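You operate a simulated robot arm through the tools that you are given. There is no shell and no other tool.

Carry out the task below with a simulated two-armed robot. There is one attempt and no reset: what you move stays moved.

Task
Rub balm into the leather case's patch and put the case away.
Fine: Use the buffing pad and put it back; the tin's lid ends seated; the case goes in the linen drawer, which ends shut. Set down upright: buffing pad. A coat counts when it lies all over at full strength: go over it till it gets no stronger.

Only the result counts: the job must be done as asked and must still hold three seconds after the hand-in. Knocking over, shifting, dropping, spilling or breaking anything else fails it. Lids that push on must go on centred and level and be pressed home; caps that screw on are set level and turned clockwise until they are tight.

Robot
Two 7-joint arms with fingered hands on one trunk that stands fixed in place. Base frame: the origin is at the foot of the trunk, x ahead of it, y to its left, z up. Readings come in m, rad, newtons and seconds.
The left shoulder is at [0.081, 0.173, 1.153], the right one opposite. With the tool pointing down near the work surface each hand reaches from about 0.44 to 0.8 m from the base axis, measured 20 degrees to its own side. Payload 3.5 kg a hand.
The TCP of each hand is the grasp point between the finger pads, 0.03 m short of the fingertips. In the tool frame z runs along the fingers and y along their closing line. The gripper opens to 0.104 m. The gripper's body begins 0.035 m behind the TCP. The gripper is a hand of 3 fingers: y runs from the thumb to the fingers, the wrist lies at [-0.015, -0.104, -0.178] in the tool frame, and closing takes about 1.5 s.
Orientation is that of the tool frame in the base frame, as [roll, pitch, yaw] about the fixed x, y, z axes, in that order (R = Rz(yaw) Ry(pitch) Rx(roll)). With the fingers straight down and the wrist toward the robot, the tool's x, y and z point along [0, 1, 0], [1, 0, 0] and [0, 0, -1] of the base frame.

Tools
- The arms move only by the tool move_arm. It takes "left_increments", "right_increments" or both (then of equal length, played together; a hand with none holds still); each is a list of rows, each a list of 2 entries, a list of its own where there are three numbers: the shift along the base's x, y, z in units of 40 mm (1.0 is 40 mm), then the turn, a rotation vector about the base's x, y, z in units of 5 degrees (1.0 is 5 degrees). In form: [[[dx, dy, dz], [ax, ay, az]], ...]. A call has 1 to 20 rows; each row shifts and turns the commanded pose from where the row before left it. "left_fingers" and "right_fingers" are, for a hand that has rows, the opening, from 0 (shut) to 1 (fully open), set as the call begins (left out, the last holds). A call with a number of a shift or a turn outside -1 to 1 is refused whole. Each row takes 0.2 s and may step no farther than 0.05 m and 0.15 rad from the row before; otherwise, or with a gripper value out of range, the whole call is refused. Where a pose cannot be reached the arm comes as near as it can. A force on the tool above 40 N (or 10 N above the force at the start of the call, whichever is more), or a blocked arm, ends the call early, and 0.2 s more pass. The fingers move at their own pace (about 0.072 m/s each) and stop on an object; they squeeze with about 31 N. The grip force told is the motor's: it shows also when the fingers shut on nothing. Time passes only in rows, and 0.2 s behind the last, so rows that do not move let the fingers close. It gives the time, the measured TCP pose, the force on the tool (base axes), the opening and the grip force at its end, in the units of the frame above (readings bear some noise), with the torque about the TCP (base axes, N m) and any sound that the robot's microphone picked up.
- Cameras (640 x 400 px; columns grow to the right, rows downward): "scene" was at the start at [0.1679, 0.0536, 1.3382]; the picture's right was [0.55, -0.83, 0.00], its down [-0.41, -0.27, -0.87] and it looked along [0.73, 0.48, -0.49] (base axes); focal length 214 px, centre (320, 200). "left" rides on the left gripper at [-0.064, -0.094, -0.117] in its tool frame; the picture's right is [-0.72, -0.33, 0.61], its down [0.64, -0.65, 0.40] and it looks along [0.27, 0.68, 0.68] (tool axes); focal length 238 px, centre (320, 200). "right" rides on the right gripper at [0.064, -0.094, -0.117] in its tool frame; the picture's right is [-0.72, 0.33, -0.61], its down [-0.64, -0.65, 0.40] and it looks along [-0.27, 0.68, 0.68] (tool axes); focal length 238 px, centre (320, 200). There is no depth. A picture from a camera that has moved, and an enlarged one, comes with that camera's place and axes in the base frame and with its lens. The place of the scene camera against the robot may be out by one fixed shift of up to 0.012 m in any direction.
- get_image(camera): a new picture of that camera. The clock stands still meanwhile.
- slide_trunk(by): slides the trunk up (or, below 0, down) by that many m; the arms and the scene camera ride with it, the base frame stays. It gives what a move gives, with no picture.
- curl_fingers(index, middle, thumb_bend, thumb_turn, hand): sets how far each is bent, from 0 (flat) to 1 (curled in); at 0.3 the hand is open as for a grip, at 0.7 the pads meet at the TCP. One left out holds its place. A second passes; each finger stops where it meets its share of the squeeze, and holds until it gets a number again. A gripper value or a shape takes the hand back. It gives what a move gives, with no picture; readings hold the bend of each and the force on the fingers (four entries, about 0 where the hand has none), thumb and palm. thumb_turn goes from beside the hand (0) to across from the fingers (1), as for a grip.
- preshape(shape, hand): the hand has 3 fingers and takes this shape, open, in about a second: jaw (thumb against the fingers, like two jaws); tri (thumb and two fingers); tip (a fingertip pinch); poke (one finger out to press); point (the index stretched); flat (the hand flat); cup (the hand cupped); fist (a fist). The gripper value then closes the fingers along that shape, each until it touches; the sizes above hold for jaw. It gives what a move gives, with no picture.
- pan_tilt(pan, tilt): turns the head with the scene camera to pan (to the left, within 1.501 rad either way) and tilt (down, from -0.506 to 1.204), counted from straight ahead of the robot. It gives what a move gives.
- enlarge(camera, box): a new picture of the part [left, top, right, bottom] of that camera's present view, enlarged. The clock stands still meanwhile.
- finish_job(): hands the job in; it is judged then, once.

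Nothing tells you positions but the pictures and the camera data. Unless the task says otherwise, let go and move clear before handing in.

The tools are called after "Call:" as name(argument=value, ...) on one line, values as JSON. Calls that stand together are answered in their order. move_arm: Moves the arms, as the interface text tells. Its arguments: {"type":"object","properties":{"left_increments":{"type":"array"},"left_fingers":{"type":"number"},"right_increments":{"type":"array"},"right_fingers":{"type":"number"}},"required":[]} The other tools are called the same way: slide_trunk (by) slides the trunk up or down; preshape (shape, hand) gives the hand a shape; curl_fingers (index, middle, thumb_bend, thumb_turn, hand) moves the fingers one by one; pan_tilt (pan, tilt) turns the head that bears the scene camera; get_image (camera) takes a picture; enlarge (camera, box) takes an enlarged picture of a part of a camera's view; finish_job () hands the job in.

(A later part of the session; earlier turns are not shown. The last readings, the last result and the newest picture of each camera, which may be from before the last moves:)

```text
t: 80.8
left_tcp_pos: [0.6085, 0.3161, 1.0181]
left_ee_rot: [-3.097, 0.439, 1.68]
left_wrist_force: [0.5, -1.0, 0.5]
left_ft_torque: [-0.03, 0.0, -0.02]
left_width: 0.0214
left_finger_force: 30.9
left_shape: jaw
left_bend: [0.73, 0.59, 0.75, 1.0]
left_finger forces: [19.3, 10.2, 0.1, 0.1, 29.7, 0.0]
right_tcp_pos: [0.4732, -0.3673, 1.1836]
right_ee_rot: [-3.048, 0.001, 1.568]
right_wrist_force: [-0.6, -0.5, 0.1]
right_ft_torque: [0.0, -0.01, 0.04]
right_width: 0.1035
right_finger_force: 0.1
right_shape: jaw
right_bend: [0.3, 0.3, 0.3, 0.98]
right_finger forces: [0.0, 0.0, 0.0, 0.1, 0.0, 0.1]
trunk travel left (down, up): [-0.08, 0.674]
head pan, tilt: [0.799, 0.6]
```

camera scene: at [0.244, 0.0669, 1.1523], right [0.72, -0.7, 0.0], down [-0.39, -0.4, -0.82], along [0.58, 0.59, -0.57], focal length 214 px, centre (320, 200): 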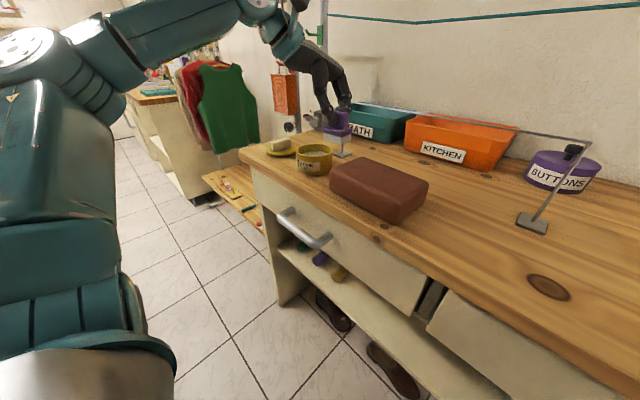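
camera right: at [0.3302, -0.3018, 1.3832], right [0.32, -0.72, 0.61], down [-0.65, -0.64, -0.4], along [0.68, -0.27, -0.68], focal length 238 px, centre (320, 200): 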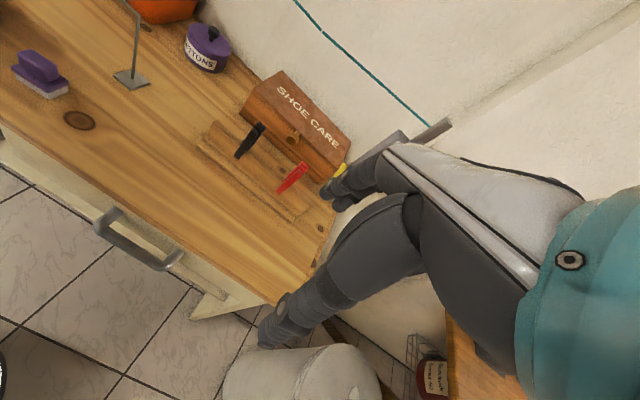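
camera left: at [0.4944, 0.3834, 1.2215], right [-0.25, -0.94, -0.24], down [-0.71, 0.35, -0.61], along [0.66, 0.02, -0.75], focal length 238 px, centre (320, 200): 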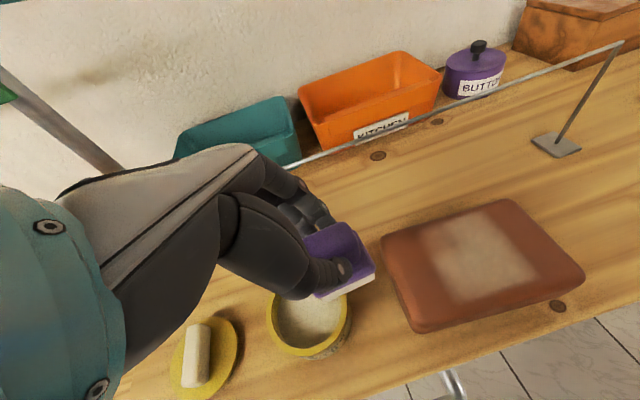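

Call:
move_arm(left_increments=[[[0, 0, -0.08], [0, 0, 0]], [[0, 0.1, 0], [0, 0, 0]], [[0, -0.3, 0], [0, 0, 0]], [[0, -0.3, 0], [0, 0, 0]], [[0, 0.3, 0], [0, 0, 0]], [[0, 0.3, 0], [0, 0, 0]], [[-0.3, 0, 0], [0, 0, 0]], [[0, -0.3, 0], [0, 0, 0]], [[0, -0.3, 0], [0, 0, 0]], [[0, 0.3, 0], [0, 0, 0]], [[0, 0.3, 0], [0, 0, 0]], [[0.3, 0, 0], [0, 0, 0]], [[0, -0.3, 0], [0, 0, 0]], [[0, 0.3, 0], [0, 0, 0]]])

Call:
enlarge(camera="scene", box=[270, 70, 440, 230])

```text
t: 83.8
left_tcp_pos: [0.6075, 0.3208, 1.0154]
left_ee_rot: [-3.102, 0.438, 1.678]
left_wrist_force: [0.1, -5.2, 12.9]
left_ft_torque: [-0.23, -0.14, -0.08]
left_width: 0.0216
left_finger_force: 31.1
left_shape: jaw
left_bend: [0.73, 0.6, 0.75, 1.0]
left_finger forces: [20.0, 13.8, 0.0, 0.0, 32.2, 0.0]
right_tcp_pos: [0.4731, -0.3671, 1.1824]
right_ee_rot: [-3.05, -0.002, 1.568]
right_wrist_force: [0.2, 0.4, 0.2]
right_ft_torque: [-0.01, -0.03, 0.01]
right_width: 0.1034
right_finger_force: 0.1
right_shape: jaw
right_bend: [0.3, 0.3, 0.3, 0.98]
right_finger forces: [0.0, 0.1, 0.0, 0.1, 0.1, 0.1]
trunk travel left (down, up): [-0.08, 0.674]
head pan, tilt: [0.799, 0.6]
```

```text
2.50 times, centred on (355, 150) of scene
camera zoom: at [0.2428, 0.0661, 1.1527], right [0.72, -0.7, 0.0], down [-0.39, -0.4, -0.83], along [0.58, 0.59, -0.56], focal length 536 px, centre (232, 325)
```

zoom: 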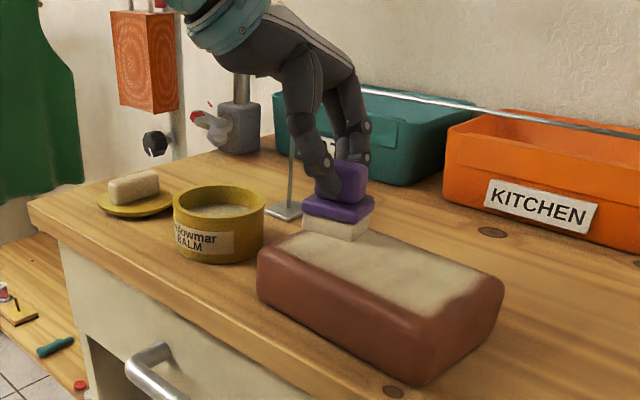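

The corner is now rubbed. One more full pass over the whole patch to see whether it gets any stronger.

Call:
move_arm(left_increments=[[[0, -0.375, 0.03], [0, 0, 0]], [[0, -0.375, 0], [0, 0, 0]], [[0, -0.375, 0], [0, 0, 0]], [[0, -0.375, 0], [0, 0, 0]], [[0, -0.375, 0], [0, 0, 0]], [[0, -0.375, 0], [0, 0, 0]], [[0, -0.375, 0], [0, 0, 0]], [[0, -0.375, 0], [0, 0, 0]], [[-0.55, 0, 0], [0, 0, 0]], [[0, 0.375, 0], [0, 0, 0]], [[0, 0.375, 0], [0, 0, 0]], [[0, 0.375, 0], [0, 0, 0]], [[0, 0.375, 0], [0, 0, 0]], [[0, 0.375, 0], [0, 0, 0]], [[0, 0.375, 0], [0, 0, 0]], [[0, 0.375, 0], [0, 0, 0]], [[0, 0.375, 0], [0, 0, 0]], [[-0.55, 0, 0], [0, 0, 0]]])

Call:
move_arm(left_increments=[[[0, -0.375, 0.02], [0, 0, 0]], [[0, -0.375, 0], [0, 0, 0]], [[0, -0.375, 0], [0, 0, 0]], [[0, -0.375, 0], [0, 0, 0]], [[0, -0.375, 0], [0, 0, 0]], [[0, -0.375, 0], [0, 0, 0]], [[0, -0.375, 0], [0, 0, 0]], [[0, -0.375, 0], [0, 0, 0]], [[0, 0, 0.6], [0, 0, 0]], [[0.1, 0.5, 0.8], [0, 0, 0]], [[0.1, 0.95, 0.2], [0, 0, 0]], [[0.1, 0.95, 0], [0, 0, 0]], [[0.1, 0.95, 0], [0, 0, 0]], [[0.1, 0.95, 0], [0, 0, 0]], [[0, 0.7, 0], [0, 0, 0]], [[0, 0, 0], [0, 0, 0]]])

Call:
enlarge(camera="left", box=[360, 180, 580, 340])

Call:
enlarge(camera="scene", box=[270, 70, 440, 230])

```text
t: 87.6
left_tcp_pos: [0.5645, 0.3224, 1.0171]
left_ee_rot: [-3.099, 0.437, 1.68]
left_wrist_force: [-0.8, 0.4, 4.7]
left_ft_torque: [0.02, -0.04, -0.02]
left_width: 0.0211
left_finger_force: 31.4
left_shape: jaw
left_bend: [0.73, 0.6, 0.75, 1.0]
left_finger forces: [19.2, 12.9, 0.0, 0.0, 31.0, 0.1]
right_tcp_pos: [0.4735, -0.3666, 1.1838]
right_ee_rot: [-3.048, -0.001, 1.569]
right_wrist_force: [-0.3, 0.3, 0.1]
right_ft_torque: [0.02, 0.0, 0.01]
right_width: 0.1037
right_finger_force: 0.1
right_shape: jaw
right_bend: [0.3, 0.3, 0.3, 0.98]
right_finger forces: [0.1, 0.1, 0.1, 0.0, 0.1, 0.0]
trunk travel left (down, up): [-0.08, 0.674]
head pan, tilt: [0.799, 0.6]
```

```text
t: 91.0
left_tcp_pos: [0.5817, 0.4038, 1.0804]
left_ee_rot: [-3.097, 0.436, 1.679]
left_wrist_force: [-0.9, 0.9, -1.1]
left_ft_torque: [0.03, -0.03, -0.01]
left_width: 0.0214
left_finger_force: 30.7
left_shape: jaw
left_bend: [0.73, 0.6, 0.75, 1.0]
left_finger forces: [19.3, 10.0, 0.1, 0.0, 29.3, 0.1]
right_tcp_pos: [0.4736, -0.3674, 1.1821]
right_ee_rot: [-3.049, 0.0, 1.568]
right_wrist_force: [0.3, -0.2, 0.2]
right_ft_torque: [-0.03, 0.03, 0.01]
right_width: 0.1034
right_finger_force: 0.0
right_shape: jaw
right_bend: [0.3, 0.3, 0.3, 0.98]
right_finger forces: [0.1, 0.0, 0.0, 0.0, 0.0, 0.0]
trunk travel left (down, up): [-0.08, 0.674]
head pan, tilt: [0.799, 0.6]
```

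```text
2.50 times, centred on (470, 260) of left
camera zoom: at [0.4934, 0.3893, 1.2181], right [-0.25, -0.94, -0.24], down [-0.71, 0.35, -0.61], along [0.66, 0.02, -0.75], focal length 596 px, centre (-55, 50)
```

zoom: 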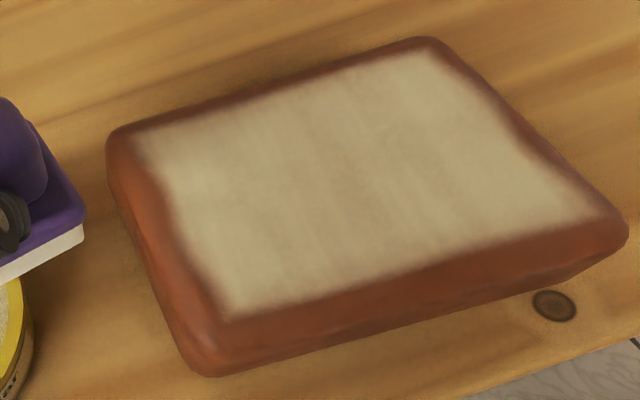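

```text
2.50 times, centred on (355, 150) of scene
camera zoom: at [0.2439, 0.0671, 1.1524], right [0.72, -0.7, 0.0], down [-0.39, -0.4, -0.83], along [0.58, 0.59, -0.56], focal length 536 px, centre (232, 325)
```

zoom: 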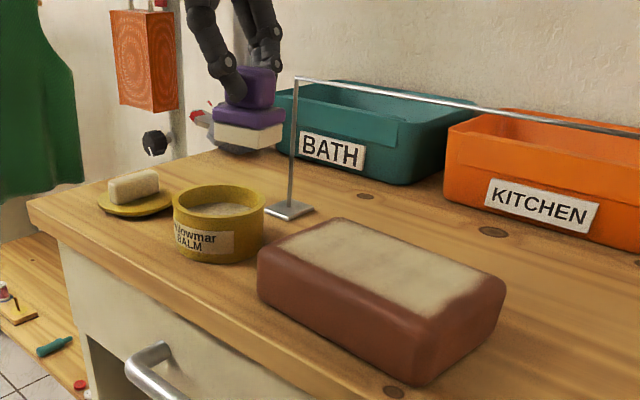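

The coat now looks even. I'll look closer at the edges, especially the right end, before putting the pad back.

Call:
enlarge(camera="scene", box=[335, 150, 410, 210])

Call:
enlarge(camera="left", box=[460, 185, 570, 285])

Call:
enlarge(camera="left", box=[375, 200, 485, 320])

```text
6.67 times, centred on (372, 180) of scene
camera zoom: at [0.2439, 0.0671, 1.1524], right [0.72, -0.7, 0.0], down [-0.39, -0.4, -0.83], along [0.58, 0.59, -0.56], focal length 1430 px, centre (-30, 333)
```

zoom: 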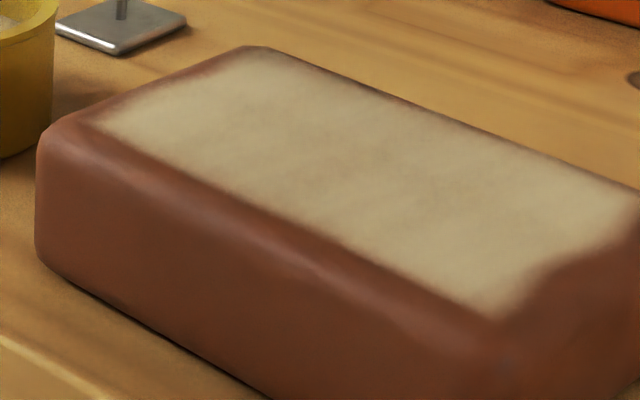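

```text
4.00 times, centred on (515, 235) of left
camera zoom: at [0.4934, 0.3893, 1.2181], right [-0.25, -0.94, -0.24], down [-0.71, 0.35, -0.61], along [0.66, 0.02, -0.75], focal length 953 px, centre (-460, 60)
```

zoom: 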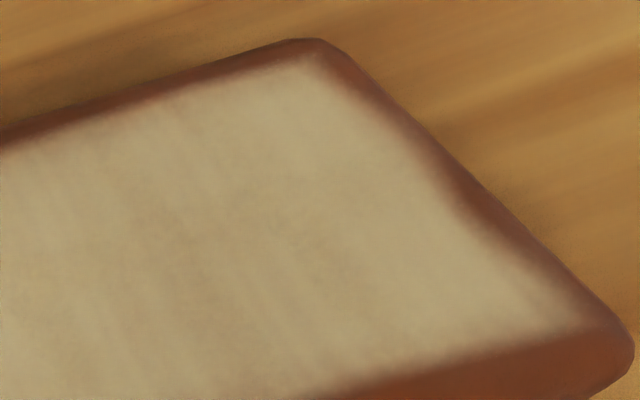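

```text
3.33 times, centred on (430, 260) of left
camera zoom: at [0.4934, 0.3893, 1.2181], right [-0.25, -0.94, -0.24], down [-0.71, 0.35, -0.61], along [0.66, 0.02, -0.75], focal length 794 px, centre (-47, 0)
```

zoom: 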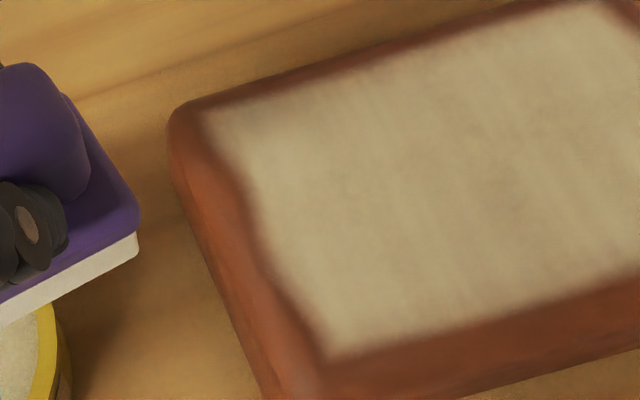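

The coat looks even and centred on the case; the ends look slightly wavy, so I'll do one more dip and a slightly wider pass to make sure the margins are at full strength.

Call:
move_arm(left_increments=[[[0.08, 0.56, 0], [0, 0, 0]], [[0.08, 0.56, 0], [0, 0, 0]], [[0, 0, -0.8], [0, 0, 0]], [[0, 0, -0.8], [0, 0, 0]], [[0, 0, -0.35], [0, 0, 0]], [[0, 0, 0], [0, 0, 0]]])

Call:
enlarge(camera="scene", box=[285, 120, 345, 180])

```text
t: 92.4
left_tcp_pos: [0.5888, 0.4469, 1.003]
left_ee_rot: [-3.097, 0.436, 1.681]
left_wrist_force: [0.0, 0.1, -1.0]
left_ft_torque: [0.01, 0.01, -0.04]
left_width: 0.0207
left_finger_force: 31.1
left_shape: jaw
left_bend: [0.73, 0.6, 0.75, 1.0]
left_finger forces: [19.2, 10.1, 0.0, 0.1, 29.1, 0.0]
right_tcp_pos: [0.4739, -0.3671, 1.1817]
right_ee_rot: [-3.049, 0.0, 1.569]
right_wrist_force: [1.5, 0.4, 0.0]
right_ft_torque: [-0.01, 0.0, 0.01]
right_width: 0.1038
right_finger_force: 0.1
right_shape: jaw
right_bend: [0.3, 0.3, 0.3, 0.98]
right_finger forces: [0.0, 0.1, 0.0, 0.0, 0.1, 0.0]
trunk travel left (down, up): [-0.08, 0.674]
head pan, tilt: [0.799, 0.6]
```

```text
6.67 times, centred on (315, 150) of scene
camera zoom: at [0.2439, 0.067, 1.1524], right [0.72, -0.7, 0.0], down [-0.39, -0.4, -0.83], along [0.58, 0.59, -0.56], focal length 1430 px, centre (353, 533)
```

zoom: 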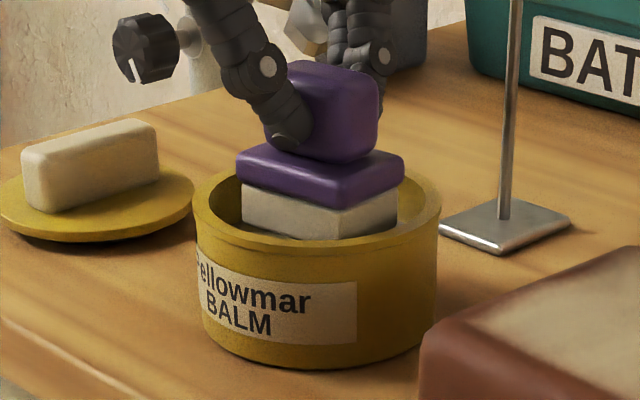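

Call:
move_arm(left_increments=[[[0, 0, -0.1], [0, 0, 0]], [[0, 0, -0.1], [0, 0, 0]], [[0, 0, -0.1], [0, 0, 0]], [[0, 0, 0], [0, 0, 0]]])

```text
t: 93.4
left_tcp_pos: [0.5903, 0.4474, 0.9921]
left_ee_rot: [-3.099, 0.438, 1.679]
left_wrist_force: [-0.5, 0.1, 3.6]
left_ft_torque: [-0.02, 0.01, -0.03]
left_width: 0.021
left_finger_force: 30.9
left_shape: jaw
left_bend: [0.73, 0.6, 0.75, 1.0]
left_finger forces: [19.2, 10.1, 0.1, 0.0, 29.8, 0.1]
right_tcp_pos: [0.4729, -0.3681, 1.1823]
right_ee_rot: [-3.05, 0.0, 1.568]
right_wrist_force: [0.0, 0.7, -0.5]
right_ft_torque: [0.0, -0.01, 0.01]
right_width: 0.1037
right_finger_force: 0.1
right_shape: jaw
right_bend: [0.3, 0.3, 0.3, 0.98]
right_finger forces: [0.0, 0.1, 0.0, 0.0, 0.0, 0.0]
trunk travel left (down, up): [-0.08, 0.674]
head pan, tilt: [0.799, 0.6]
```

Call:
move_arm(left_increments=[[[0, 0, -0.05], [0, 0, 0]], [[0, 0, 0], [0, 0, 0]], [[0, 0, 0.4], [0, 0, 0]], [[0, 0, 0.75], [0, 0, 0]], [[0, 0, 0.75], [0, 0, 0]], [[0.15, -0.8, 0], [0, 0, 0]], [[0.15, -0.8, 0], [0, 0, 0]], [[0.15, -0.8, 0], [0, 0, 0]], [[0, -0.72, 0], [0, 0, 0]], [[0, 0, -0.6], [0, 0, 0]], [[0, 0, -0.5], [0, 0, 0]], [[0, 0, -0.1], [0, 0, 0]], [[0, 0, 0], [0, 0, 0]]])

```text
t: 96.2
left_tcp_pos: [0.606, 0.3214, 1.018]
left_ee_rot: [-3.1, 0.436, 1.68]
left_wrist_force: [-1.1, -0.2, 1.5]
left_ft_torque: [-0.02, -0.03, -0.03]
left_width: 0.0214
left_finger_force: 31.1
left_shape: jaw
left_bend: [0.73, 0.6, 0.75, 1.0]
left_finger forces: [19.2, 9.9, 0.0, 0.0, 29.4, 0.0]
right_tcp_pos: [0.4728, -0.3666, 1.1822]
right_ee_rot: [-3.049, 0.003, 1.569]
right_wrist_force: [-0.3, 0.4, -0.6]
right_ft_torque: [0.0, -0.04, 0.01]
right_width: 0.1035
right_finger_force: 0.1
right_shape: jaw
right_bend: [0.3, 0.3, 0.3, 0.98]
right_finger forces: [0.1, 0.0, 0.1, 0.1, 0.0, 0.0]
trunk travel left (down, up): [-0.08, 0.674]
head pan, tilt: [0.799, 0.6]
```

Call:
move_arm(left_increments=[[[0, 0, -0.05], [0, 0, 0]], [[0, -0.4, 0], [0, 0, 0]], [[0, -0.4, 0], [0, 0, 0]], [[0, -0.4, 0], [0, 0, 0]], [[0, -0.4, 0], [0, 0, 0]], [[0, -0.4, 0], [0, 0, 0]], [[0, -0.4, 0], [0, 0, 0]], [[0, -0.4, 0], [0, 0, 0]], [[0, -0.4, 0], [0, 0, 0]], [[-0.45, 0, 0], [0, 0, 0]], [[0, 0.4, 0], [0, 0, 0]], [[0, 0.4, 0], [0, 0, 0]], [[0, 0.4, 0], [0, 0, 0]], [[0, 0.4, 0], [0, 0, 0]], [[0, 0.4, 0], [0, 0, 0]], [[0, 0.4, 0], [0, 0, 0]], [[0, 0.4, 0], [0, 0, 0]], [[0, 0.4, 0], [0, 0, 0]]])

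Call:
move_arm(left_increments=[[[-0.45, 0, 0], [0, 0, 0]], [[0, -0.4, 0], [0, 0, 0]], [[0, -0.4, 0], [0, 0, 0]], [[0, -0.4, 0], [0, 0, 0]], [[0, -0.4, 0], [0, 0, 0]], [[0, -0.4, 0], [0, 0, 0]], [[0, -0.4, 0], [0, 0, 0]], [[0, -0.4, 0], [0, 0, 0]], [[0, -0.4, 0], [0, 0, 0]], [[-0.35, 0, 0], [0, 0, 0]], [[0, 0.4, 0], [0, 0, 0]], [[0, 0.4, 0], [0, 0, 0]], [[0, 0.4, 0], [0, 0, 0]], [[0, 0.4, 0], [0, 0, 0]], [[0, 0.4, 0], [0, 0, 0]], [[0, 0.4, 0], [0, 0, 0]], [[0, 0.4, 0], [0, 0, 0]], [[0, 0.4, 0], [0, 0, 0]]])

Call:
enlarge(camera="scene", box=[270, 70, 440, 230])

```text
t: 100.0
left_tcp_pos: [0.5897, 0.3214, 1.0163]
left_ee_rot: [-3.099, 0.437, 1.679]
left_wrist_force: [-0.1, -2.4, 7.0]
left_ft_torque: [-0.11, -0.09, -0.07]
left_width: 0.0212
left_finger_force: 31.3
left_shape: jaw
left_bend: [0.73, 0.59, 0.75, 1.0]
left_finger forces: [18.6, 14.2, 0.0, 0.1, 30.1, 0.0]
right_tcp_pos: [0.4742, -0.3683, 1.1839]
right_ee_rot: [-3.049, -0.003, 1.569]
right_wrist_force: [0.1, 0.6, -0.3]
right_ft_torque: [0.02, -0.01, 0.02]
right_width: 0.1038
right_finger_force: 0.0
right_shape: jaw
right_bend: [0.3, 0.3, 0.3, 0.98]
right_finger forces: [0.0, 0.0, 0.1, 0.0, 0.0, 0.1]
trunk travel left (down, up): [-0.08, 0.674]
head pan, tilt: [0.799, 0.6]
```

```text
t: 103.8
left_tcp_pos: [0.5565, 0.3213, 1.0172]
left_ee_rot: [-3.098, 0.436, 1.678]
left_wrist_force: [-0.1, -4.5, 9.2]
left_ft_torque: [-0.13, -0.13, -0.07]
left_width: 0.0215
left_finger_force: 30.7
left_shape: jaw
left_bend: [0.73, 0.59, 0.75, 1.0]
left_finger forces: [18.9, 15.7, 0.0, 0.1, 30.1, 0.0]
right_tcp_pos: [0.4715, -0.3681, 1.1822]
right_ee_rot: [-3.049, -0.003, 1.567]
right_wrist_force: [0.7, -0.2, 0.5]
right_ft_torque: [-0.04, 0.04, -0.02]
right_width: 0.1038
right_finger_force: 0.0
right_shape: jaw
right_bend: [0.3, 0.3, 0.3, 0.98]
right_finger forces: [0.0, 0.0, 0.1, 0.0, 0.1, 0.0]
trunk travel left (down, up): [-0.08, 0.674]
head pan, tilt: [0.799, 0.6]
```

```text
2.50 times, centred on (355, 150) of scene
camera zoom: at [0.2432, 0.0661, 1.1526], right [0.72, -0.7, 0.0], down [-0.39, -0.4, -0.83], along [0.58, 0.59, -0.56], focal length 536 px, centre (232, 325)
```

zoom: 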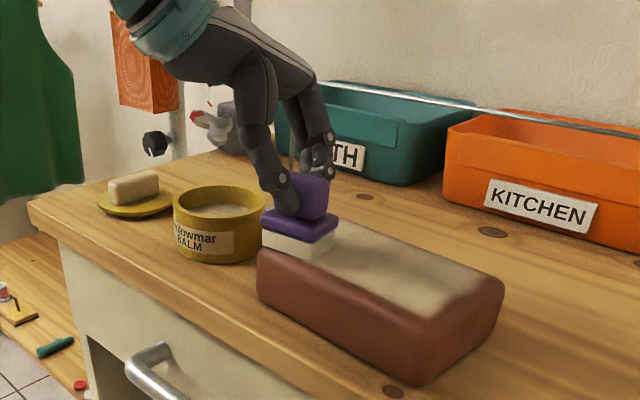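

Call:
move_arm(left_increments=[[[0, 0, 0.8], [0, 0, 0]], [[0.3, 0.3, 0.8], [0, 0, 0]], [[0.3, 0.85, 0.1], [0, 0, 0]], [[0.1, 0.9, 0], [0, 0, 0]], [[0, 0, 0], [0, 0, 0]]])

Call:
enlarge(camera="left", box=[360, 180, 580, 340])

Call:
enlarge(camera="scene", box=[335, 150, 410, 210])

```text
t: 105.0
left_tcp_pos: [0.586, 0.4048, 1.0837]
left_ee_rot: [-3.099, 0.437, 1.677]
left_wrist_force: [0.0, 0.0, -0.3]
left_ft_torque: [0.01, 0.01, 0.02]
left_width: 0.0214
left_finger_force: 31.0
left_shape: jaw
left_bend: [0.73, 0.59, 0.75, 1.0]
left_finger forces: [19.1, 10.0, 0.1, 0.1, 28.9, 0.0]
right_tcp_pos: [0.4737, -0.3662, 1.1836]
right_ee_rot: [-3.051, -0.001, 1.567]
right_wrist_force: [-0.1, 1.0, -0.7]
right_ft_torque: [-0.01, 0.02, 0.02]
right_width: 0.104
right_finger_force: 0.0
right_shape: jaw
right_bend: [0.3, 0.3, 0.3, 0.98]
right_finger forces: [0.0, 0.1, 0.0, 0.1, 0.0, 0.0]
trunk travel left (down, up): [-0.08, 0.674]
head pan, tilt: [0.799, 0.6]
```

```text
2.50 times, centred on (470, 260) of left
camera zoom: at [0.4983, 0.3902, 1.2219], right [-0.25, -0.94, -0.24], down [-0.71, 0.35, -0.61], along [0.66, 0.01, -0.75], focal length 596 px, centre (-55, 50)
```

zoom: 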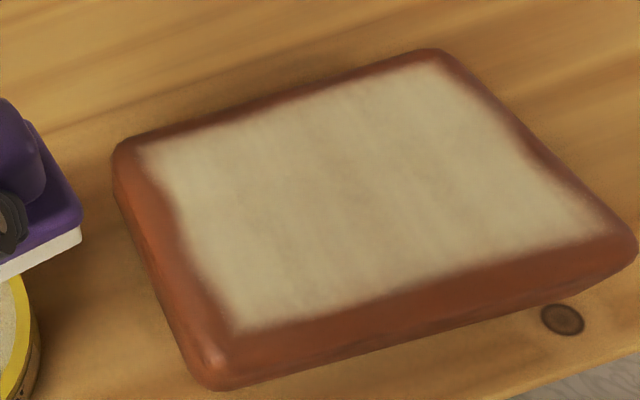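

```text
6.67 times, centred on (372, 180) of scene
camera zoom: at [0.2439, 0.067, 1.1524], right [0.72, -0.7, 0.0], down [-0.39, -0.4, -0.83], along [0.58, 0.59, -0.56], focal length 1430 px, centre (-30, 333)
```

zoom: 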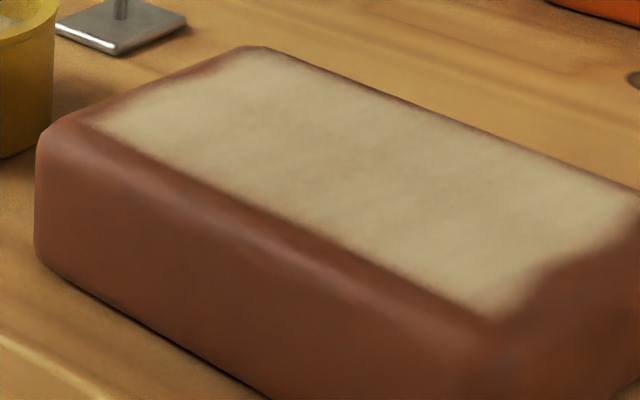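

No change from the extra pass, so the coat is at full strength all over. Now carry the pad back to where it stood (grasp pose was TCP (0.582, 0.059, 0.9655)).

Call:
move_arm(left_increments=[[[0, -0.96, 0], [0, 0, 0]], [[0, -0.96, 0], [0, 0, 0]], [[0, -0.96, 0], [0, 0, 0]], [[0, -0.96, 0], [0, 0, 0]], [[0, -0.96, 0], [0, 0, 0]], [[-0.03, -0.96, 0], [0, 0, 0]], [[-0.03, -0.96, 0], [0, 0, 0]], [[-0.03, -0.96, 0], [0, 0, 0]], [[-0.02, -0.96, 0], [0, 0, 0]], [[0, 0, -0.8], [0, 0, 0]], [[0, 0, -0.8], [0, 0, 0]], [[0, 0, -0.8], [0, 0, 0]], [[0, 0, 0], [0, 0, 0]]])

Call:
pan_tilt(pan=0.0, tilt=0.8)

Call:
enlarge(camera="scene", box=[240, 90, 340, 180])

Call:
get_image(camera="left")

```text
t: 107.8
left_tcp_pos: [0.5805, 0.068, 0.9865]
left_ee_rot: [-3.099, 0.438, 1.68]
left_wrist_force: [0.2, -0.4, -1.1]
left_ft_torque: [-0.01, -0.02, -0.01]
left_width: 0.0211
left_finger_force: 31.0
left_shape: jaw
left_bend: [0.73, 0.59, 0.75, 1.0]
left_finger forces: [18.7, 9.9, 0.0, 0.0, 28.6, 0.1]
left hand out of reach, approached as far as the arm can: row 9
right_tcp_pos: [0.474, -0.3665, 1.1835]
right_ee_rot: [-3.049, 0.0, 1.568]
right_wrist_force: [1.1, -0.4, 0.1]
right_ft_torque: [0.01, -0.01, -0.02]
right_width: 0.104
right_finger_force: 0.1
right_shape: jaw
right_bend: [0.3, 0.3, 0.3, 0.98]
right_finger forces: [0.0, 0.1, 0.1, 0.0, 0.1, 0.0]
trunk travel left (down, up): [-0.08, 0.674]
head pan, tilt: [0.799, 0.6]
```

```text
t: 108.9
left_tcp_pos: [0.5819, 0.0671, 0.9864]
left_ee_rot: [-3.1, 0.436, 1.679]
left_wrist_force: [0.3, -0.2, -1.3]
left_ft_torque: [0.03, 0.0, 0.01]
left_width: 0.021
left_finger_force: 30.8
left_shape: jaw
left_bend: [0.73, 0.59, 0.75, 1.0]
left_finger forces: [18.7, 9.9, 0.0, 0.1, 28.6, 0.0]
right_tcp_pos: [0.4728, -0.3664, 1.1834]
right_ee_rot: [-3.049, 0.0, 1.57]
right_wrist_force: [0.3, 0.5, 1.1]
right_ft_torque: [0.01, 0.03, 0.01]
right_width: 0.1036
right_finger_force: 0.0
right_shape: jaw
right_bend: [0.3, 0.3, 0.3, 0.98]
right_finger forces: [0.0, 0.1, 0.1, 0.0, 0.0, 0.1]
trunk travel left (down, up): [-0.08, 0.674]
head pan, tilt: [0.0, 0.799]
```

```text
4.44 times, centred on (290, 135) of scene
camera zoom: at [0.263, 0.0037, 1.1355], right [0.0, -1.0, 0.0], down [-0.72, 0.0, -0.7], along [0.7, 0.0, -0.72], focal length 953 px, centre (453, 489)
```

zoom: 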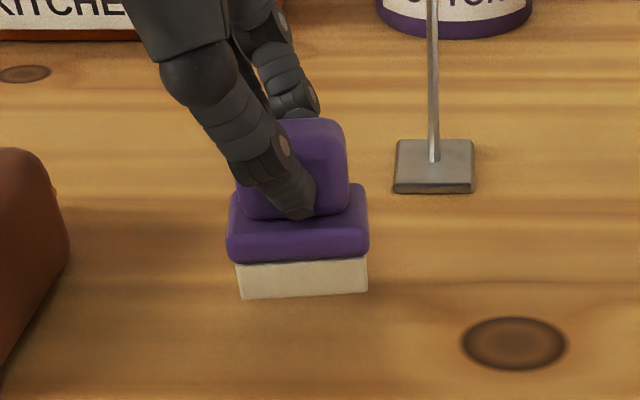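

```text
taken
camera left: at [0.4921, 0.0529, 1.1241], right [-0.25, -0.94, -0.24], down [-0.71, 0.35, -0.61], along [0.66, 0.02, -0.75], focal length 238 px, centre (320, 200)
```

left: 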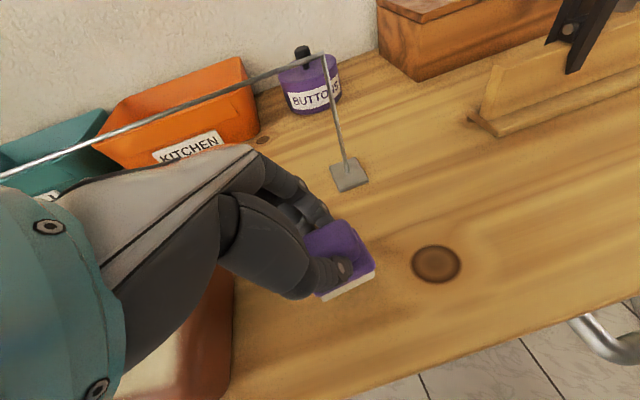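

The pad is level. Shift 8 mm right to the original spot and lower onto the bench.

Call:
move_arm(left_increments=[[[0, -0.2, 0], [0, 0, 0]], [[0, 0, -0.25], [0, 0, 0]], [[0, 0, -0.2], [0, 0, 0]], [[0, 0, 0], [0, 0, 0]]])

Call:
enlarge(camera="scene", box=[240, 90, 340, 180])

```text
t: 109.9
left_tcp_pos: [0.5819, 0.0597, 0.9685]
left_ee_rot: [-3.099, 0.439, 1.681]
left_wrist_force: [-0.3, 0.1, -0.6]
left_ft_torque: [0.0, -0.01, 0.03]
left_width: 0.0214
left_finger_force: 31.4
left_shape: jaw
left_bend: [0.73, 0.59, 0.75, 1.0]
left_finger forces: [18.7, 9.8, 0.0, 0.0, 28.6, 0.0]
right_tcp_pos: [0.4738, -0.367, 1.1831]
right_ee_rot: [-3.05, 0.0, 1.571]
right_wrist_force: [-0.8, -0.7, 0.2]
right_ft_torque: [-0.02, 0.01, 0.04]
right_width: 0.1037
right_finger_force: 0.1
right_shape: jaw
right_bend: [0.3, 0.3, 0.3, 0.98]
right_finger forces: [0.1, 0.1, 0.0, 0.0, 0.0, 0.2]
trunk travel left (down, up): [-0.08, 0.674]
head pan, tilt: [0.0, 0.799]
```

```text
4.44 times, centred on (290, 135) of scene
camera zoom: at [0.2629, 0.0036, 1.1355], right [0.0, -1.0, 0.0], down [-0.72, 0.0, -0.7], along [0.7, 0.0, -0.72], focal length 953 px, centre (453, 489)
```

zoom: 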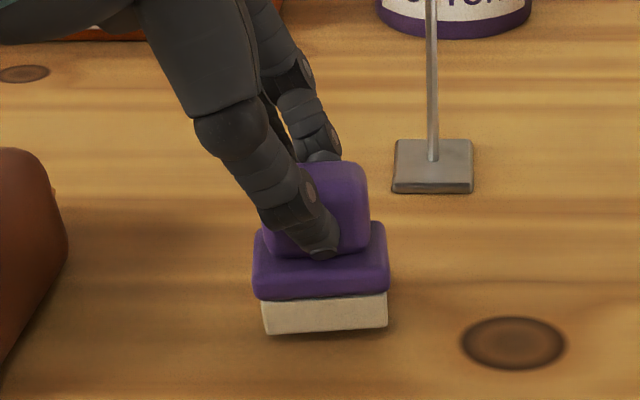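

Call:
move_arm(left_increments=[[[0, 0, -0.09], [0, 0, 0]], [[0, 0, 0], [0, 0, 0]]])

Call:
move_arm(left_increments=[[[0, 0, -0.05], [0, 0, 0]], [[0, 0, 0], [0, 0, 0]]])

```text
t: 110.5
left_tcp_pos: [0.583, 0.0599, 0.9665]
left_ee_rot: [-3.098, 0.436, 1.679]
left_wrist_force: [-0.1, 0.0, -1.5]
left_ft_torque: [0.01, 0.01, 0.0]
left_width: 0.0211
left_finger_force: 31.2
left_shape: jaw
left_bend: [0.73, 0.59, 0.75, 1.0]
left_finger forces: [18.6, 9.9, 0.0, 0.1, 28.7, 0.0]
right_tcp_pos: [0.4727, -0.3668, 1.1827]
right_ee_rot: [-3.049, 0.0, 1.569]
right_wrist_force: [0.1, 0.7, -0.3]
right_ft_torque: [0.01, 0.02, -0.01]
right_width: 0.1037
right_finger_force: 0.0
right_shape: jaw
right_bend: [0.3, 0.3, 0.3, 0.98]
right_finger forces: [0.0, 0.1, 0.0, 0.1, 0.0, 0.0]
trunk travel left (down, up): [-0.08, 0.674]
head pan, tilt: [0.0, 0.799]
```

```text
t: 111.1
left_tcp_pos: [0.5822, 0.0602, 0.964]
left_ee_rot: [-3.099, 0.435, 1.68]
left_wrist_force: [0.4, 0.1, -0.4]
left_ft_torque: [-0.01, 0.0, -0.02]
left_width: 0.0213
left_finger_force: 31.0
left_shape: jaw
left_bend: [0.73, 0.59, 0.75, 1.0]
left_finger forces: [18.7, 9.8, 0.1, 0.1, 28.6, 0.0]
right_tcp_pos: [0.474, -0.3665, 1.1826]
right_ee_rot: [-3.05, 0.0, 1.569]
right_wrist_force: [0.2, -0.1, -0.3]
right_ft_torque: [-0.01, 0.01, -0.03]
right_width: 0.1035
right_finger_force: 0.0
right_shape: jaw
right_bend: [0.3, 0.3, 0.3, 0.98]
right_finger forces: [0.1, 0.1, 0.0, 0.1, 0.0, 0.1]
trunk travel left (down, up): [-0.08, 0.674]
head pan, tilt: [0.0, 0.799]
```

Call:
move_arm(left_increments=[[[0, 0, -0.05], [0, 0, 0]], [[0, 0, 0], [0, 0, 0]]])

Call:
enlarge(camera="scene", box=[260, 120, 320, 170])

```text
t: 111.7
left_tcp_pos: [0.5822, 0.0598, 0.9627]
left_ee_rot: [-3.1, 0.437, 1.677]
left_wrist_force: [-0.6, -0.5, 0.6]
left_ft_torque: [0.02, -0.06, -0.01]
left_width: 0.0212
left_finger_force: 30.7
left_shape: jaw
left_bend: [0.73, 0.59, 0.75, 1.0]
left_finger forces: [18.6, 10.6, 0.0, 0.1, 28.8, 0.1]
right_tcp_pos: [0.4743, -0.3662, 1.183]
right_ee_rot: [-3.05, -0.001, 1.569]
right_wrist_force: [-1.1, -0.3, -0.1]
right_ft_torque: [0.03, 0.0, 0.02]
right_width: 0.1037
right_finger_force: 0.0
right_shape: jaw
right_bend: [0.3, 0.3, 0.3, 0.98]
right_finger forces: [0.0, 0.1, 0.1, 0.0, 0.0, 0.0]
trunk travel left (down, up): [-0.08, 0.674]
head pan, tilt: [0.0, 0.799]
```

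```text
8.00 times, centred on (290, 145) of scene
camera zoom: at [0.2628, 0.0036, 1.1356], right [0.0, -1.0, 0.0], down [-0.72, 0.0, -0.7], along [0.7, 0.0, -0.72], focal length 1716 px, centre (560, 640)
```

zoom: 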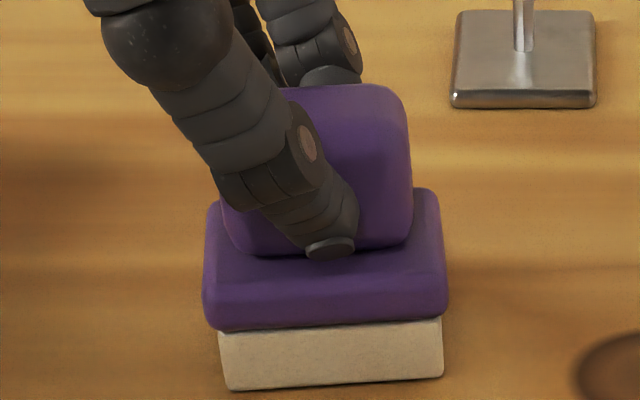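

Touching down. A hair lower, then open the hand.

Call:
move_arm(left_increments=[[[0, 0, -0.03], [0, 0, 0]], [[0, 0, 0], [0, 0, 0]]])

Call:
move_arm(left_increments=[[[0, 0, 0], [0, 0, 0]], [[0, 0, 0], [0, 0, 0]], [[0, 0, 0], [0, 0, 0]], [[0, 0, 0], [0, 0, 0]], [[0, 0, 0], [0, 0, 0]], [[0, 0, 0], [0, 0, 0]], [[0, 0, 0], [0, 0, 0]], [[0, 0, 0], [0, 0, 0]]], left_fingers=1)

Call:
enlarge(camera="scene", box=[240, 90, 340, 180])

```text
t: 112.3
left_tcp_pos: [0.5812, 0.0602, 0.9611]
left_ee_rot: [-3.1, 0.436, 1.676]
left_wrist_force: [-2.2, 0.8, 8.5]
left_ft_torque: [-0.03, -0.1, -0.04]
left_width: 0.0212
left_finger_force: 31.1
left_shape: jaw
left_bend: [0.73, 0.59, 0.75, 1.0]
left_finger forces: [18.4, 13.0, 0.0, 0.0, 31.2, 0.0]
right_tcp_pos: [0.4725, -0.3673, 1.1831]
right_ee_rot: [-3.051, 0.001, 1.568]
right_wrist_force: [0.9, -0.2, -0.8]
right_ft_torque: [0.02, -0.01, -0.01]
right_width: 0.1035
right_finger_force: 0.1
right_shape: jaw
right_bend: [0.3, 0.3, 0.3, 0.98]
right_finger forces: [0.0, 0.1, 0.1, 0.0, 0.0, 0.0]
trunk travel left (down, up): [-0.08, 0.674]
head pan, tilt: [0.0, 0.799]
```

```text
t: 114.1
left_tcp_pos: [0.5827, 0.0601, 0.9593]
left_ee_rot: [-3.1, 0.436, 1.679]
left_wrist_force: [-0.3, -0.3, -0.4]
left_ft_torque: [0.03, -0.01, -0.03]
left_width: 0.1036
left_finger_force: 0.1
left_shape: jaw
left_bend: [0.3, 0.3, 0.3, 0.98]
left_finger forces: [0.0, 0.0, 0.0, 0.1, 0.1, 0.0]
right_tcp_pos: [0.4737, -0.367, 1.1838]
right_ee_rot: [-3.049, 0.0, 1.568]
right_wrist_force: [0.5, -0.1, 0.1]
right_ft_torque: [-0.01, -0.02, -0.01]
right_width: 0.1035
right_finger_force: 0.1
right_shape: jaw
right_bend: [0.3, 0.3, 0.3, 0.98]
right_finger forces: [0.0, 0.0, 0.0, 0.0, 0.1, 0.0]
trunk travel left (down, up): [-0.08, 0.674]
head pan, tilt: [0.0, 0.799]
```

```text
4.44 times, centred on (290, 135) of scene
camera zoom: at [0.2629, 0.0036, 1.1355], right [0.0, -1.0, 0.0], down [-0.72, 0.0, -0.7], along [0.7, 0.0, -0.72], focal length 953 px, centre (453, 489)
```

zoom: 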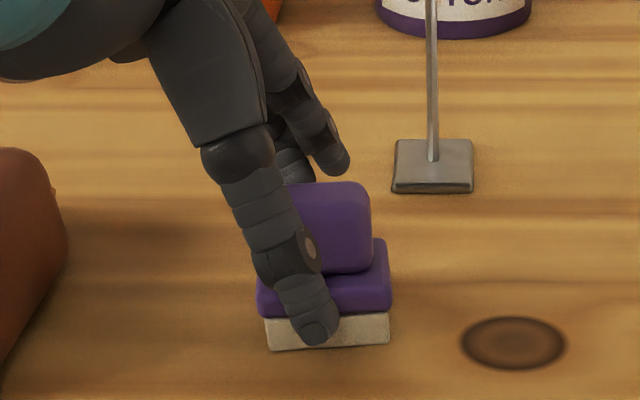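

The pad stands exactly where it was. Now I'll lift clear, straighten the hand and move left to look at the lid.

Call:
move_arm(left_increments=[[[0, 0, 0.5], [0, 0, 0]], [[0, 0, 0.9], [0, 0, 0]], [[0, 0, 0.9], [0, 0, 0]], [[0, 0.8, 0.5], [0, 0, 0]], [[0, 0.9, 0], [0, 0, 0]], [[-0.1, 0.9, 0], [0, 0, 0]], [[-0.1, 0.9, 0], [1, 0, 0]], [[-0.1, 0.9, 0], [1, 0, 0]], [[-0.1, 0.9, 0], [1, 0, 0]], [[-0.1, 0.9, 0], [1, 0, 0]], [[-0.1, 0.9, 0], [1, 0, 0]], [[-0.1, 0.9, 0], [0, 0, 0]], [[-0.1, 0.9, 0], [0, 0, 0]]])

Call:
get_image(camera="left")

Call:
get_image(camera="scene")

```text
t: 116.9
left_tcp_pos: [0.5474, 0.4165, 1.0713]
left_ee_rot: [3.141, 0.003, 1.669]
left_wrist_force: [1.2, -0.3, 0.4]
left_ft_torque: [0.02, 0.02, 0.01]
left_width: 0.1035
left_finger_force: 0.1
left_shape: jaw
left_bend: [0.3, 0.3, 0.3, 0.98]
left_finger forces: [0.0, 0.0, 0.0, 0.1, 0.1, 0.0]
right_tcp_pos: [0.4734, -0.3667, 1.1838]
right_ee_rot: [-3.049, 0.0, 1.568]
right_wrist_force: [0.1, 0.0, 0.0]
right_ft_torque: [0.0, 0.03, 0.01]
right_width: 0.1039
right_finger_force: 0.1
right_shape: jaw
right_bend: [0.3, 0.3, 0.3, 0.98]
right_finger forces: [0.1, 0.0, 0.1, 0.1, 0.0, 0.0]
trunk travel left (down, up): [-0.08, 0.674]
head pan, tilt: [0.0, 0.799]
```

```text
taken
camera left: at [0.4585, 0.3469, 1.1897], right [-0.25, -0.75, -0.61], down [-0.71, 0.57, -0.41], along [0.66, 0.33, -0.68], focal length 238 px, centre (320, 200)
```

left: 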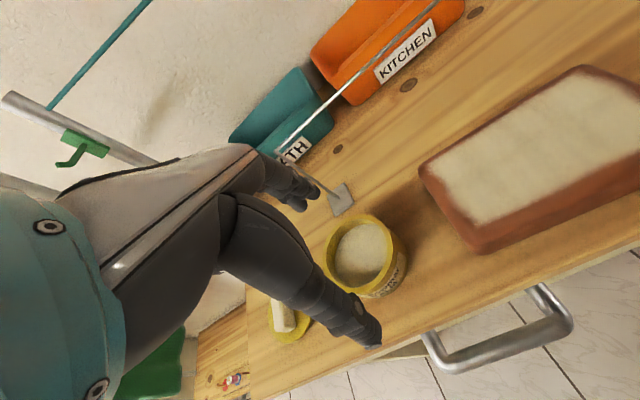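

```text
taken
camera scene: at [0.2629, 0.0038, 1.1355], right [0.0, -1.0, 0.0], down [-0.72, 0.0, -0.7], along [0.7, 0.0, -0.72], focal length 214 px, centre (320, 200)
```

scene: 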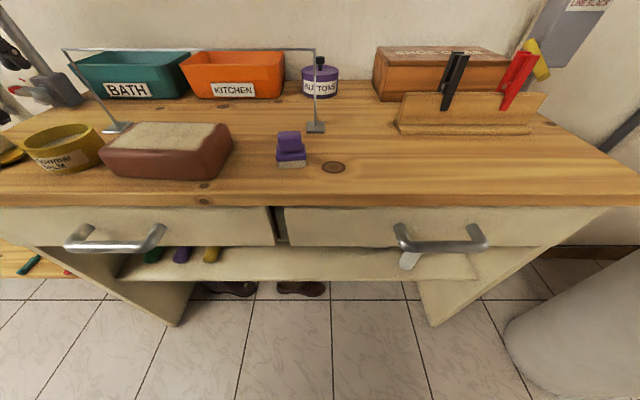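

I'll pan the head to see the lid closely and rotate the left hand to point left (so it can close across the lid's bar handle).

Call:
pan_tilt(pan=0.8, tilt=0.6)

Call:
enlarge(camera="scene", box=[230, 110, 350, 190])

Call:
move_arm(left_increments=[[[0, 0.2, 0], [0, 0, 1]], [[0, 0.2, 0], [0, 0, 1]], [[0, 0.2, 0], [0, 0, 1]], [[0, 0.2, 0], [0, 0, 1]], [[0, 0.2, 0], [0, 0, 1]], [[0, 0.2, 0], [0, 0, 1]], [[0, 0.2, 0], [0, 0, 1]], [[0, 0.2, 0], [0, 0, 1]], [[0, 0, 0], [0, 0, 1]], [[0, 0, 0], [0, 0, 1]], [[0, 0, 0], [0, 0, 1]], [[0, 0, 0], [0, 0, 1]], [[0, 0, 0], [0, 0, 1]], [[0, 0, 0], [0, 0, 1]], [[0, 0, 0], [0, 0, 1]], [[0, 0, 0], [0, 0, 1]]])

Call:
get_image(camera="left")

Call:
get_image(camera="scene")

```text
t: 118.0
left_tcp_pos: [0.5479, 0.4174, 1.0717]
left_ee_rot: [3.139, 0.004, 1.667]
left_wrist_force: [0.5, 0.2, 0.7]
left_ft_torque: [0.0, 0.01, 0.0]
left_width: 0.1039
left_finger_force: 0.1
left_shape: jaw
left_bend: [0.3, 0.3, 0.3, 0.98]
left_finger forces: [0.0, 0.0, 0.0, 0.1, 0.0, 0.0]
right_tcp_pos: [0.4728, -0.3673, 1.1832]
right_ee_rot: [-3.05, 0.0, 1.57]
right_wrist_force: [1.1, -0.9, 0.4]
right_ft_torque: [0.04, 0.01, -0.02]
right_width: 0.1037
right_finger_force: 0.0
right_shape: jaw
right_bend: [0.3, 0.3, 0.3, 0.98]
right_finger forces: [0.0, 0.1, 0.1, 0.0, 0.0, 0.1]
trunk travel left (down, up): [-0.08, 0.674]
head pan, tilt: [0.799, 0.6]
```

```text
5.00 times, centred on (290, 150) of scene
camera zoom: at [0.2439, 0.0669, 1.1524], right [0.72, -0.7, 0.0], down [-0.39, -0.4, -0.82], along [0.58, 0.59, -0.57], focal length 1072 px, centre (470, 450)
```

zoom: 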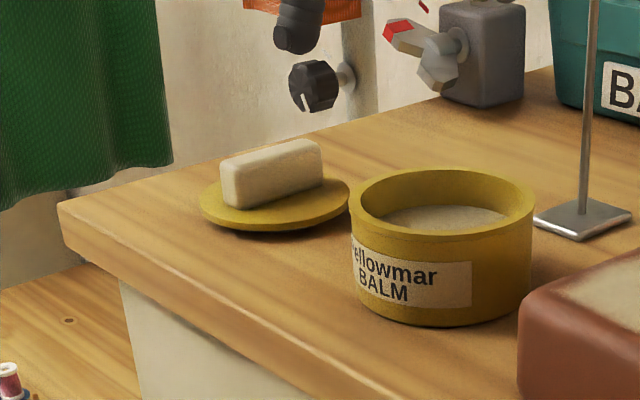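

```text
t: 121.4
left_tcp_pos: [0.5503, 0.479, 1.0724]
left_ee_rot: [3.139, 0.002, 3.066]
left_wrist_force: [-0.3, -0.4, -0.2]
left_ft_torque: [0.01, 0.03, 0.03]
left_width: 0.1037
left_finger_force: 0.0
left_shape: jaw
left_bend: [0.3, 0.3, 0.3, 0.98]
left_finger forces: [0.1, 0.0, 0.0, 0.0, 0.0, 0.0]
right_tcp_pos: [0.4739, -0.3674, 1.1834]
right_ee_rot: [-3.048, -0.002, 1.568]
right_wrist_force: [-0.4, -0.4, -0.1]
right_ft_torque: [-0.02, -0.02, 0.02]
right_width: 0.1036
right_finger_force: 0.1
right_shape: jaw
right_bend: [0.3, 0.3, 0.3, 0.98]
right_finger forces: [0.0, 0.0, 0.1, 0.0, 0.0, 0.0]
trunk travel left (down, up): [-0.08, 0.674]
head pan, tilt: [0.799, 0.6]
```

```text
taken
camera left: at [0.6047, 0.3829, 1.1904], right [0.69, -0.38, -0.61], down [-0.69, -0.6, -0.41], along [-0.21, 0.7, -0.68], focal length 238 px, centre (320, 200)
```

left: 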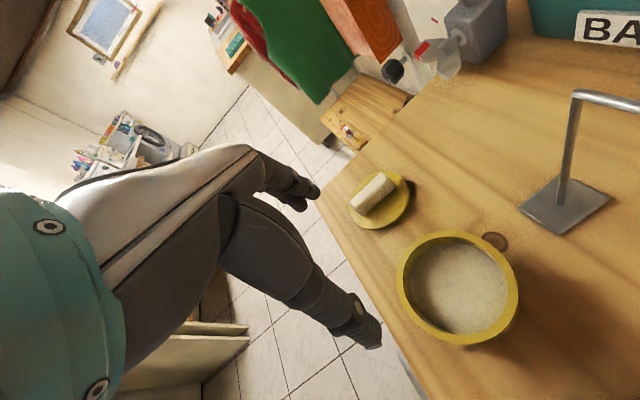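

```text
taken
camera scene: at [0.244, 0.0669, 1.1523], right [0.72, -0.7, 0.0], down [-0.39, -0.4, -0.83], along [0.58, 0.59, -0.56], focal length 214 px, centre (320, 200)
```

scene: 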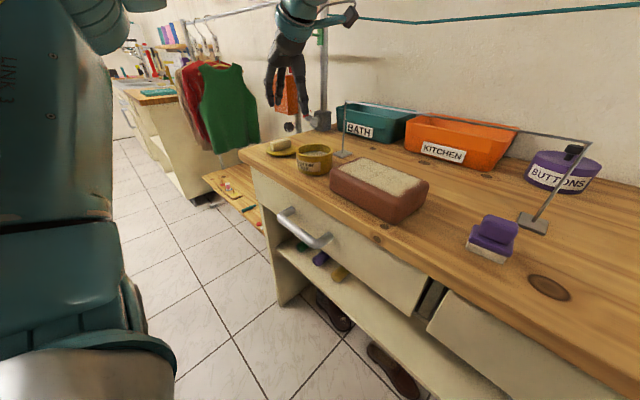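

The hand reaches this yaw fine and its camera has a clear view of both lid and tin. Enlarging for accurate positions.

Call:
enlarge(camera="left", box=[330, 150, 430, 250])

Call:
enlarge(camera="left", box=[380, 215, 540, 365])

```text
4.00 times, centred on (380, 200) of left
camera zoom: at [0.6047, 0.3829, 1.1904], right [0.69, -0.38, -0.61], down [-0.69, -0.6, -0.41], along [-0.21, 0.7, -0.68], focal length 953 px, centre (80, 200)
```

zoom: 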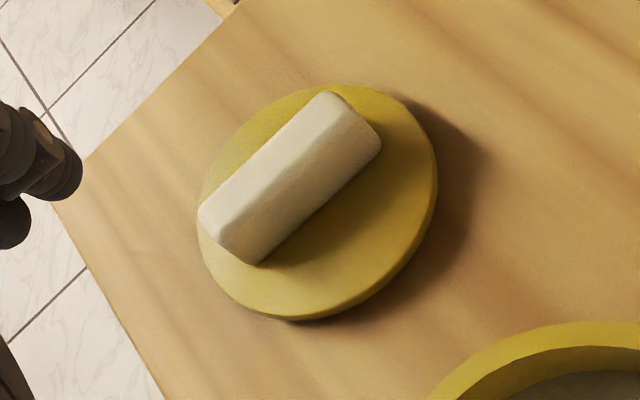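

```text
2.67 times, centred on (460, 290) of left
camera zoom: at [0.6047, 0.3829, 1.1904], right [0.69, -0.38, -0.61], down [-0.69, -0.6, -0.41], along [-0.21, 0.7, -0.68], focal length 636 px, centre (-53, -40)
```

zoom: 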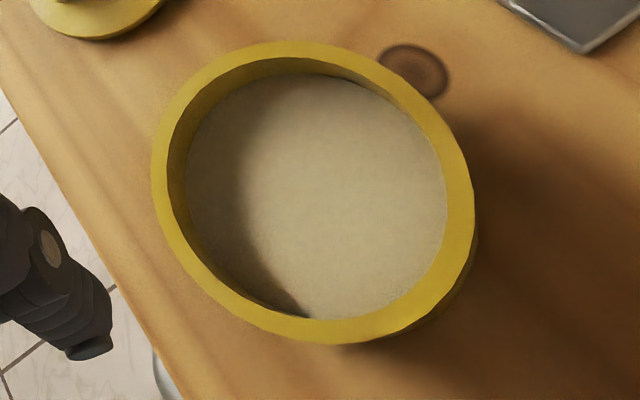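

Bar handle centre ≈ (0.591, 0.590), running along x; tin centre ≈ (0.590, 0.440). I'll move over the lid with the hand at 90° and check.

Call:
move_arm(left_increments=[[[0.25, 0.69, -0.1], [0, 0, 0.43]], [[0.25, 0.69, -0.2], [0, 0, 0.43]], [[0.25, 0.69, -0.2], [0, 0, 0]], [[0.25, 0.69, -0.3], [0, 0, 0]], [[0, 0, 0], [0, 0, 0]]])

Call:
get_image(camera="left")

Call:
enlarge(camera="scene", box=[230, 90, 350, 180])

```text
t: 122.6
left_tcp_pos: [0.5917, 0.5923, 1.0414]
left_ee_rot: [3.139, 0.004, 3.14]
left_wrist_force: [-0.7, -0.5, 0.2]
left_ft_torque: [-0.01, 0.0, 0.02]
left_width: 0.1034
left_finger_force: 0.0
left_shape: jaw
left_bend: [0.3, 0.3, 0.3, 0.98]
left_finger forces: [0.1, 0.0, 0.0, 0.0, 0.0, 0.1]
right_tcp_pos: [0.4735, -0.3668, 1.1835]
right_ee_rot: [-3.049, -0.001, 1.569]
right_wrist_force: [-0.4, -0.3, 0.7]
right_ft_torque: [0.01, -0.03, 0.01]
right_width: 0.1037
right_finger_force: 0.2
right_shape: jaw
right_bend: [0.3, 0.3, 0.3, 0.98]
right_finger forces: [0.0, 0.0, 0.0, 0.0, 0.0, 0.1]
trunk travel left (down, up): [-0.08, 0.674]
head pan, tilt: [0.799, 0.6]
```

```text
taken
camera left: at [0.6526, 0.4995, 1.1589], right [0.72, -0.33, -0.61], down [-0.64, -0.65, -0.41], along [-0.27, 0.69, -0.68], focal length 238 px, centre (320, 200)
```

left: 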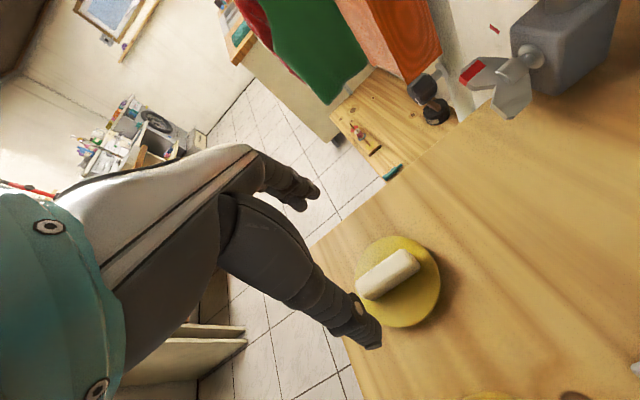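

```text
4.44 times, centred on (290, 135) of scene
camera zoom: at [0.2438, 0.067, 1.1524], right [0.72, -0.7, 0.0], down [-0.39, -0.4, -0.83], along [0.58, 0.59, -0.56], focal length 953 px, centre (453, 489)
```

zoom: 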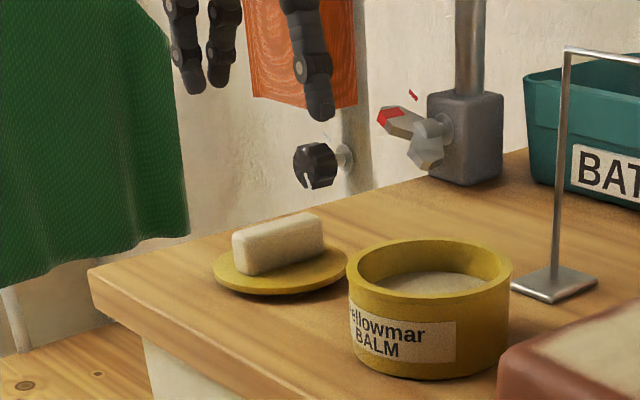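

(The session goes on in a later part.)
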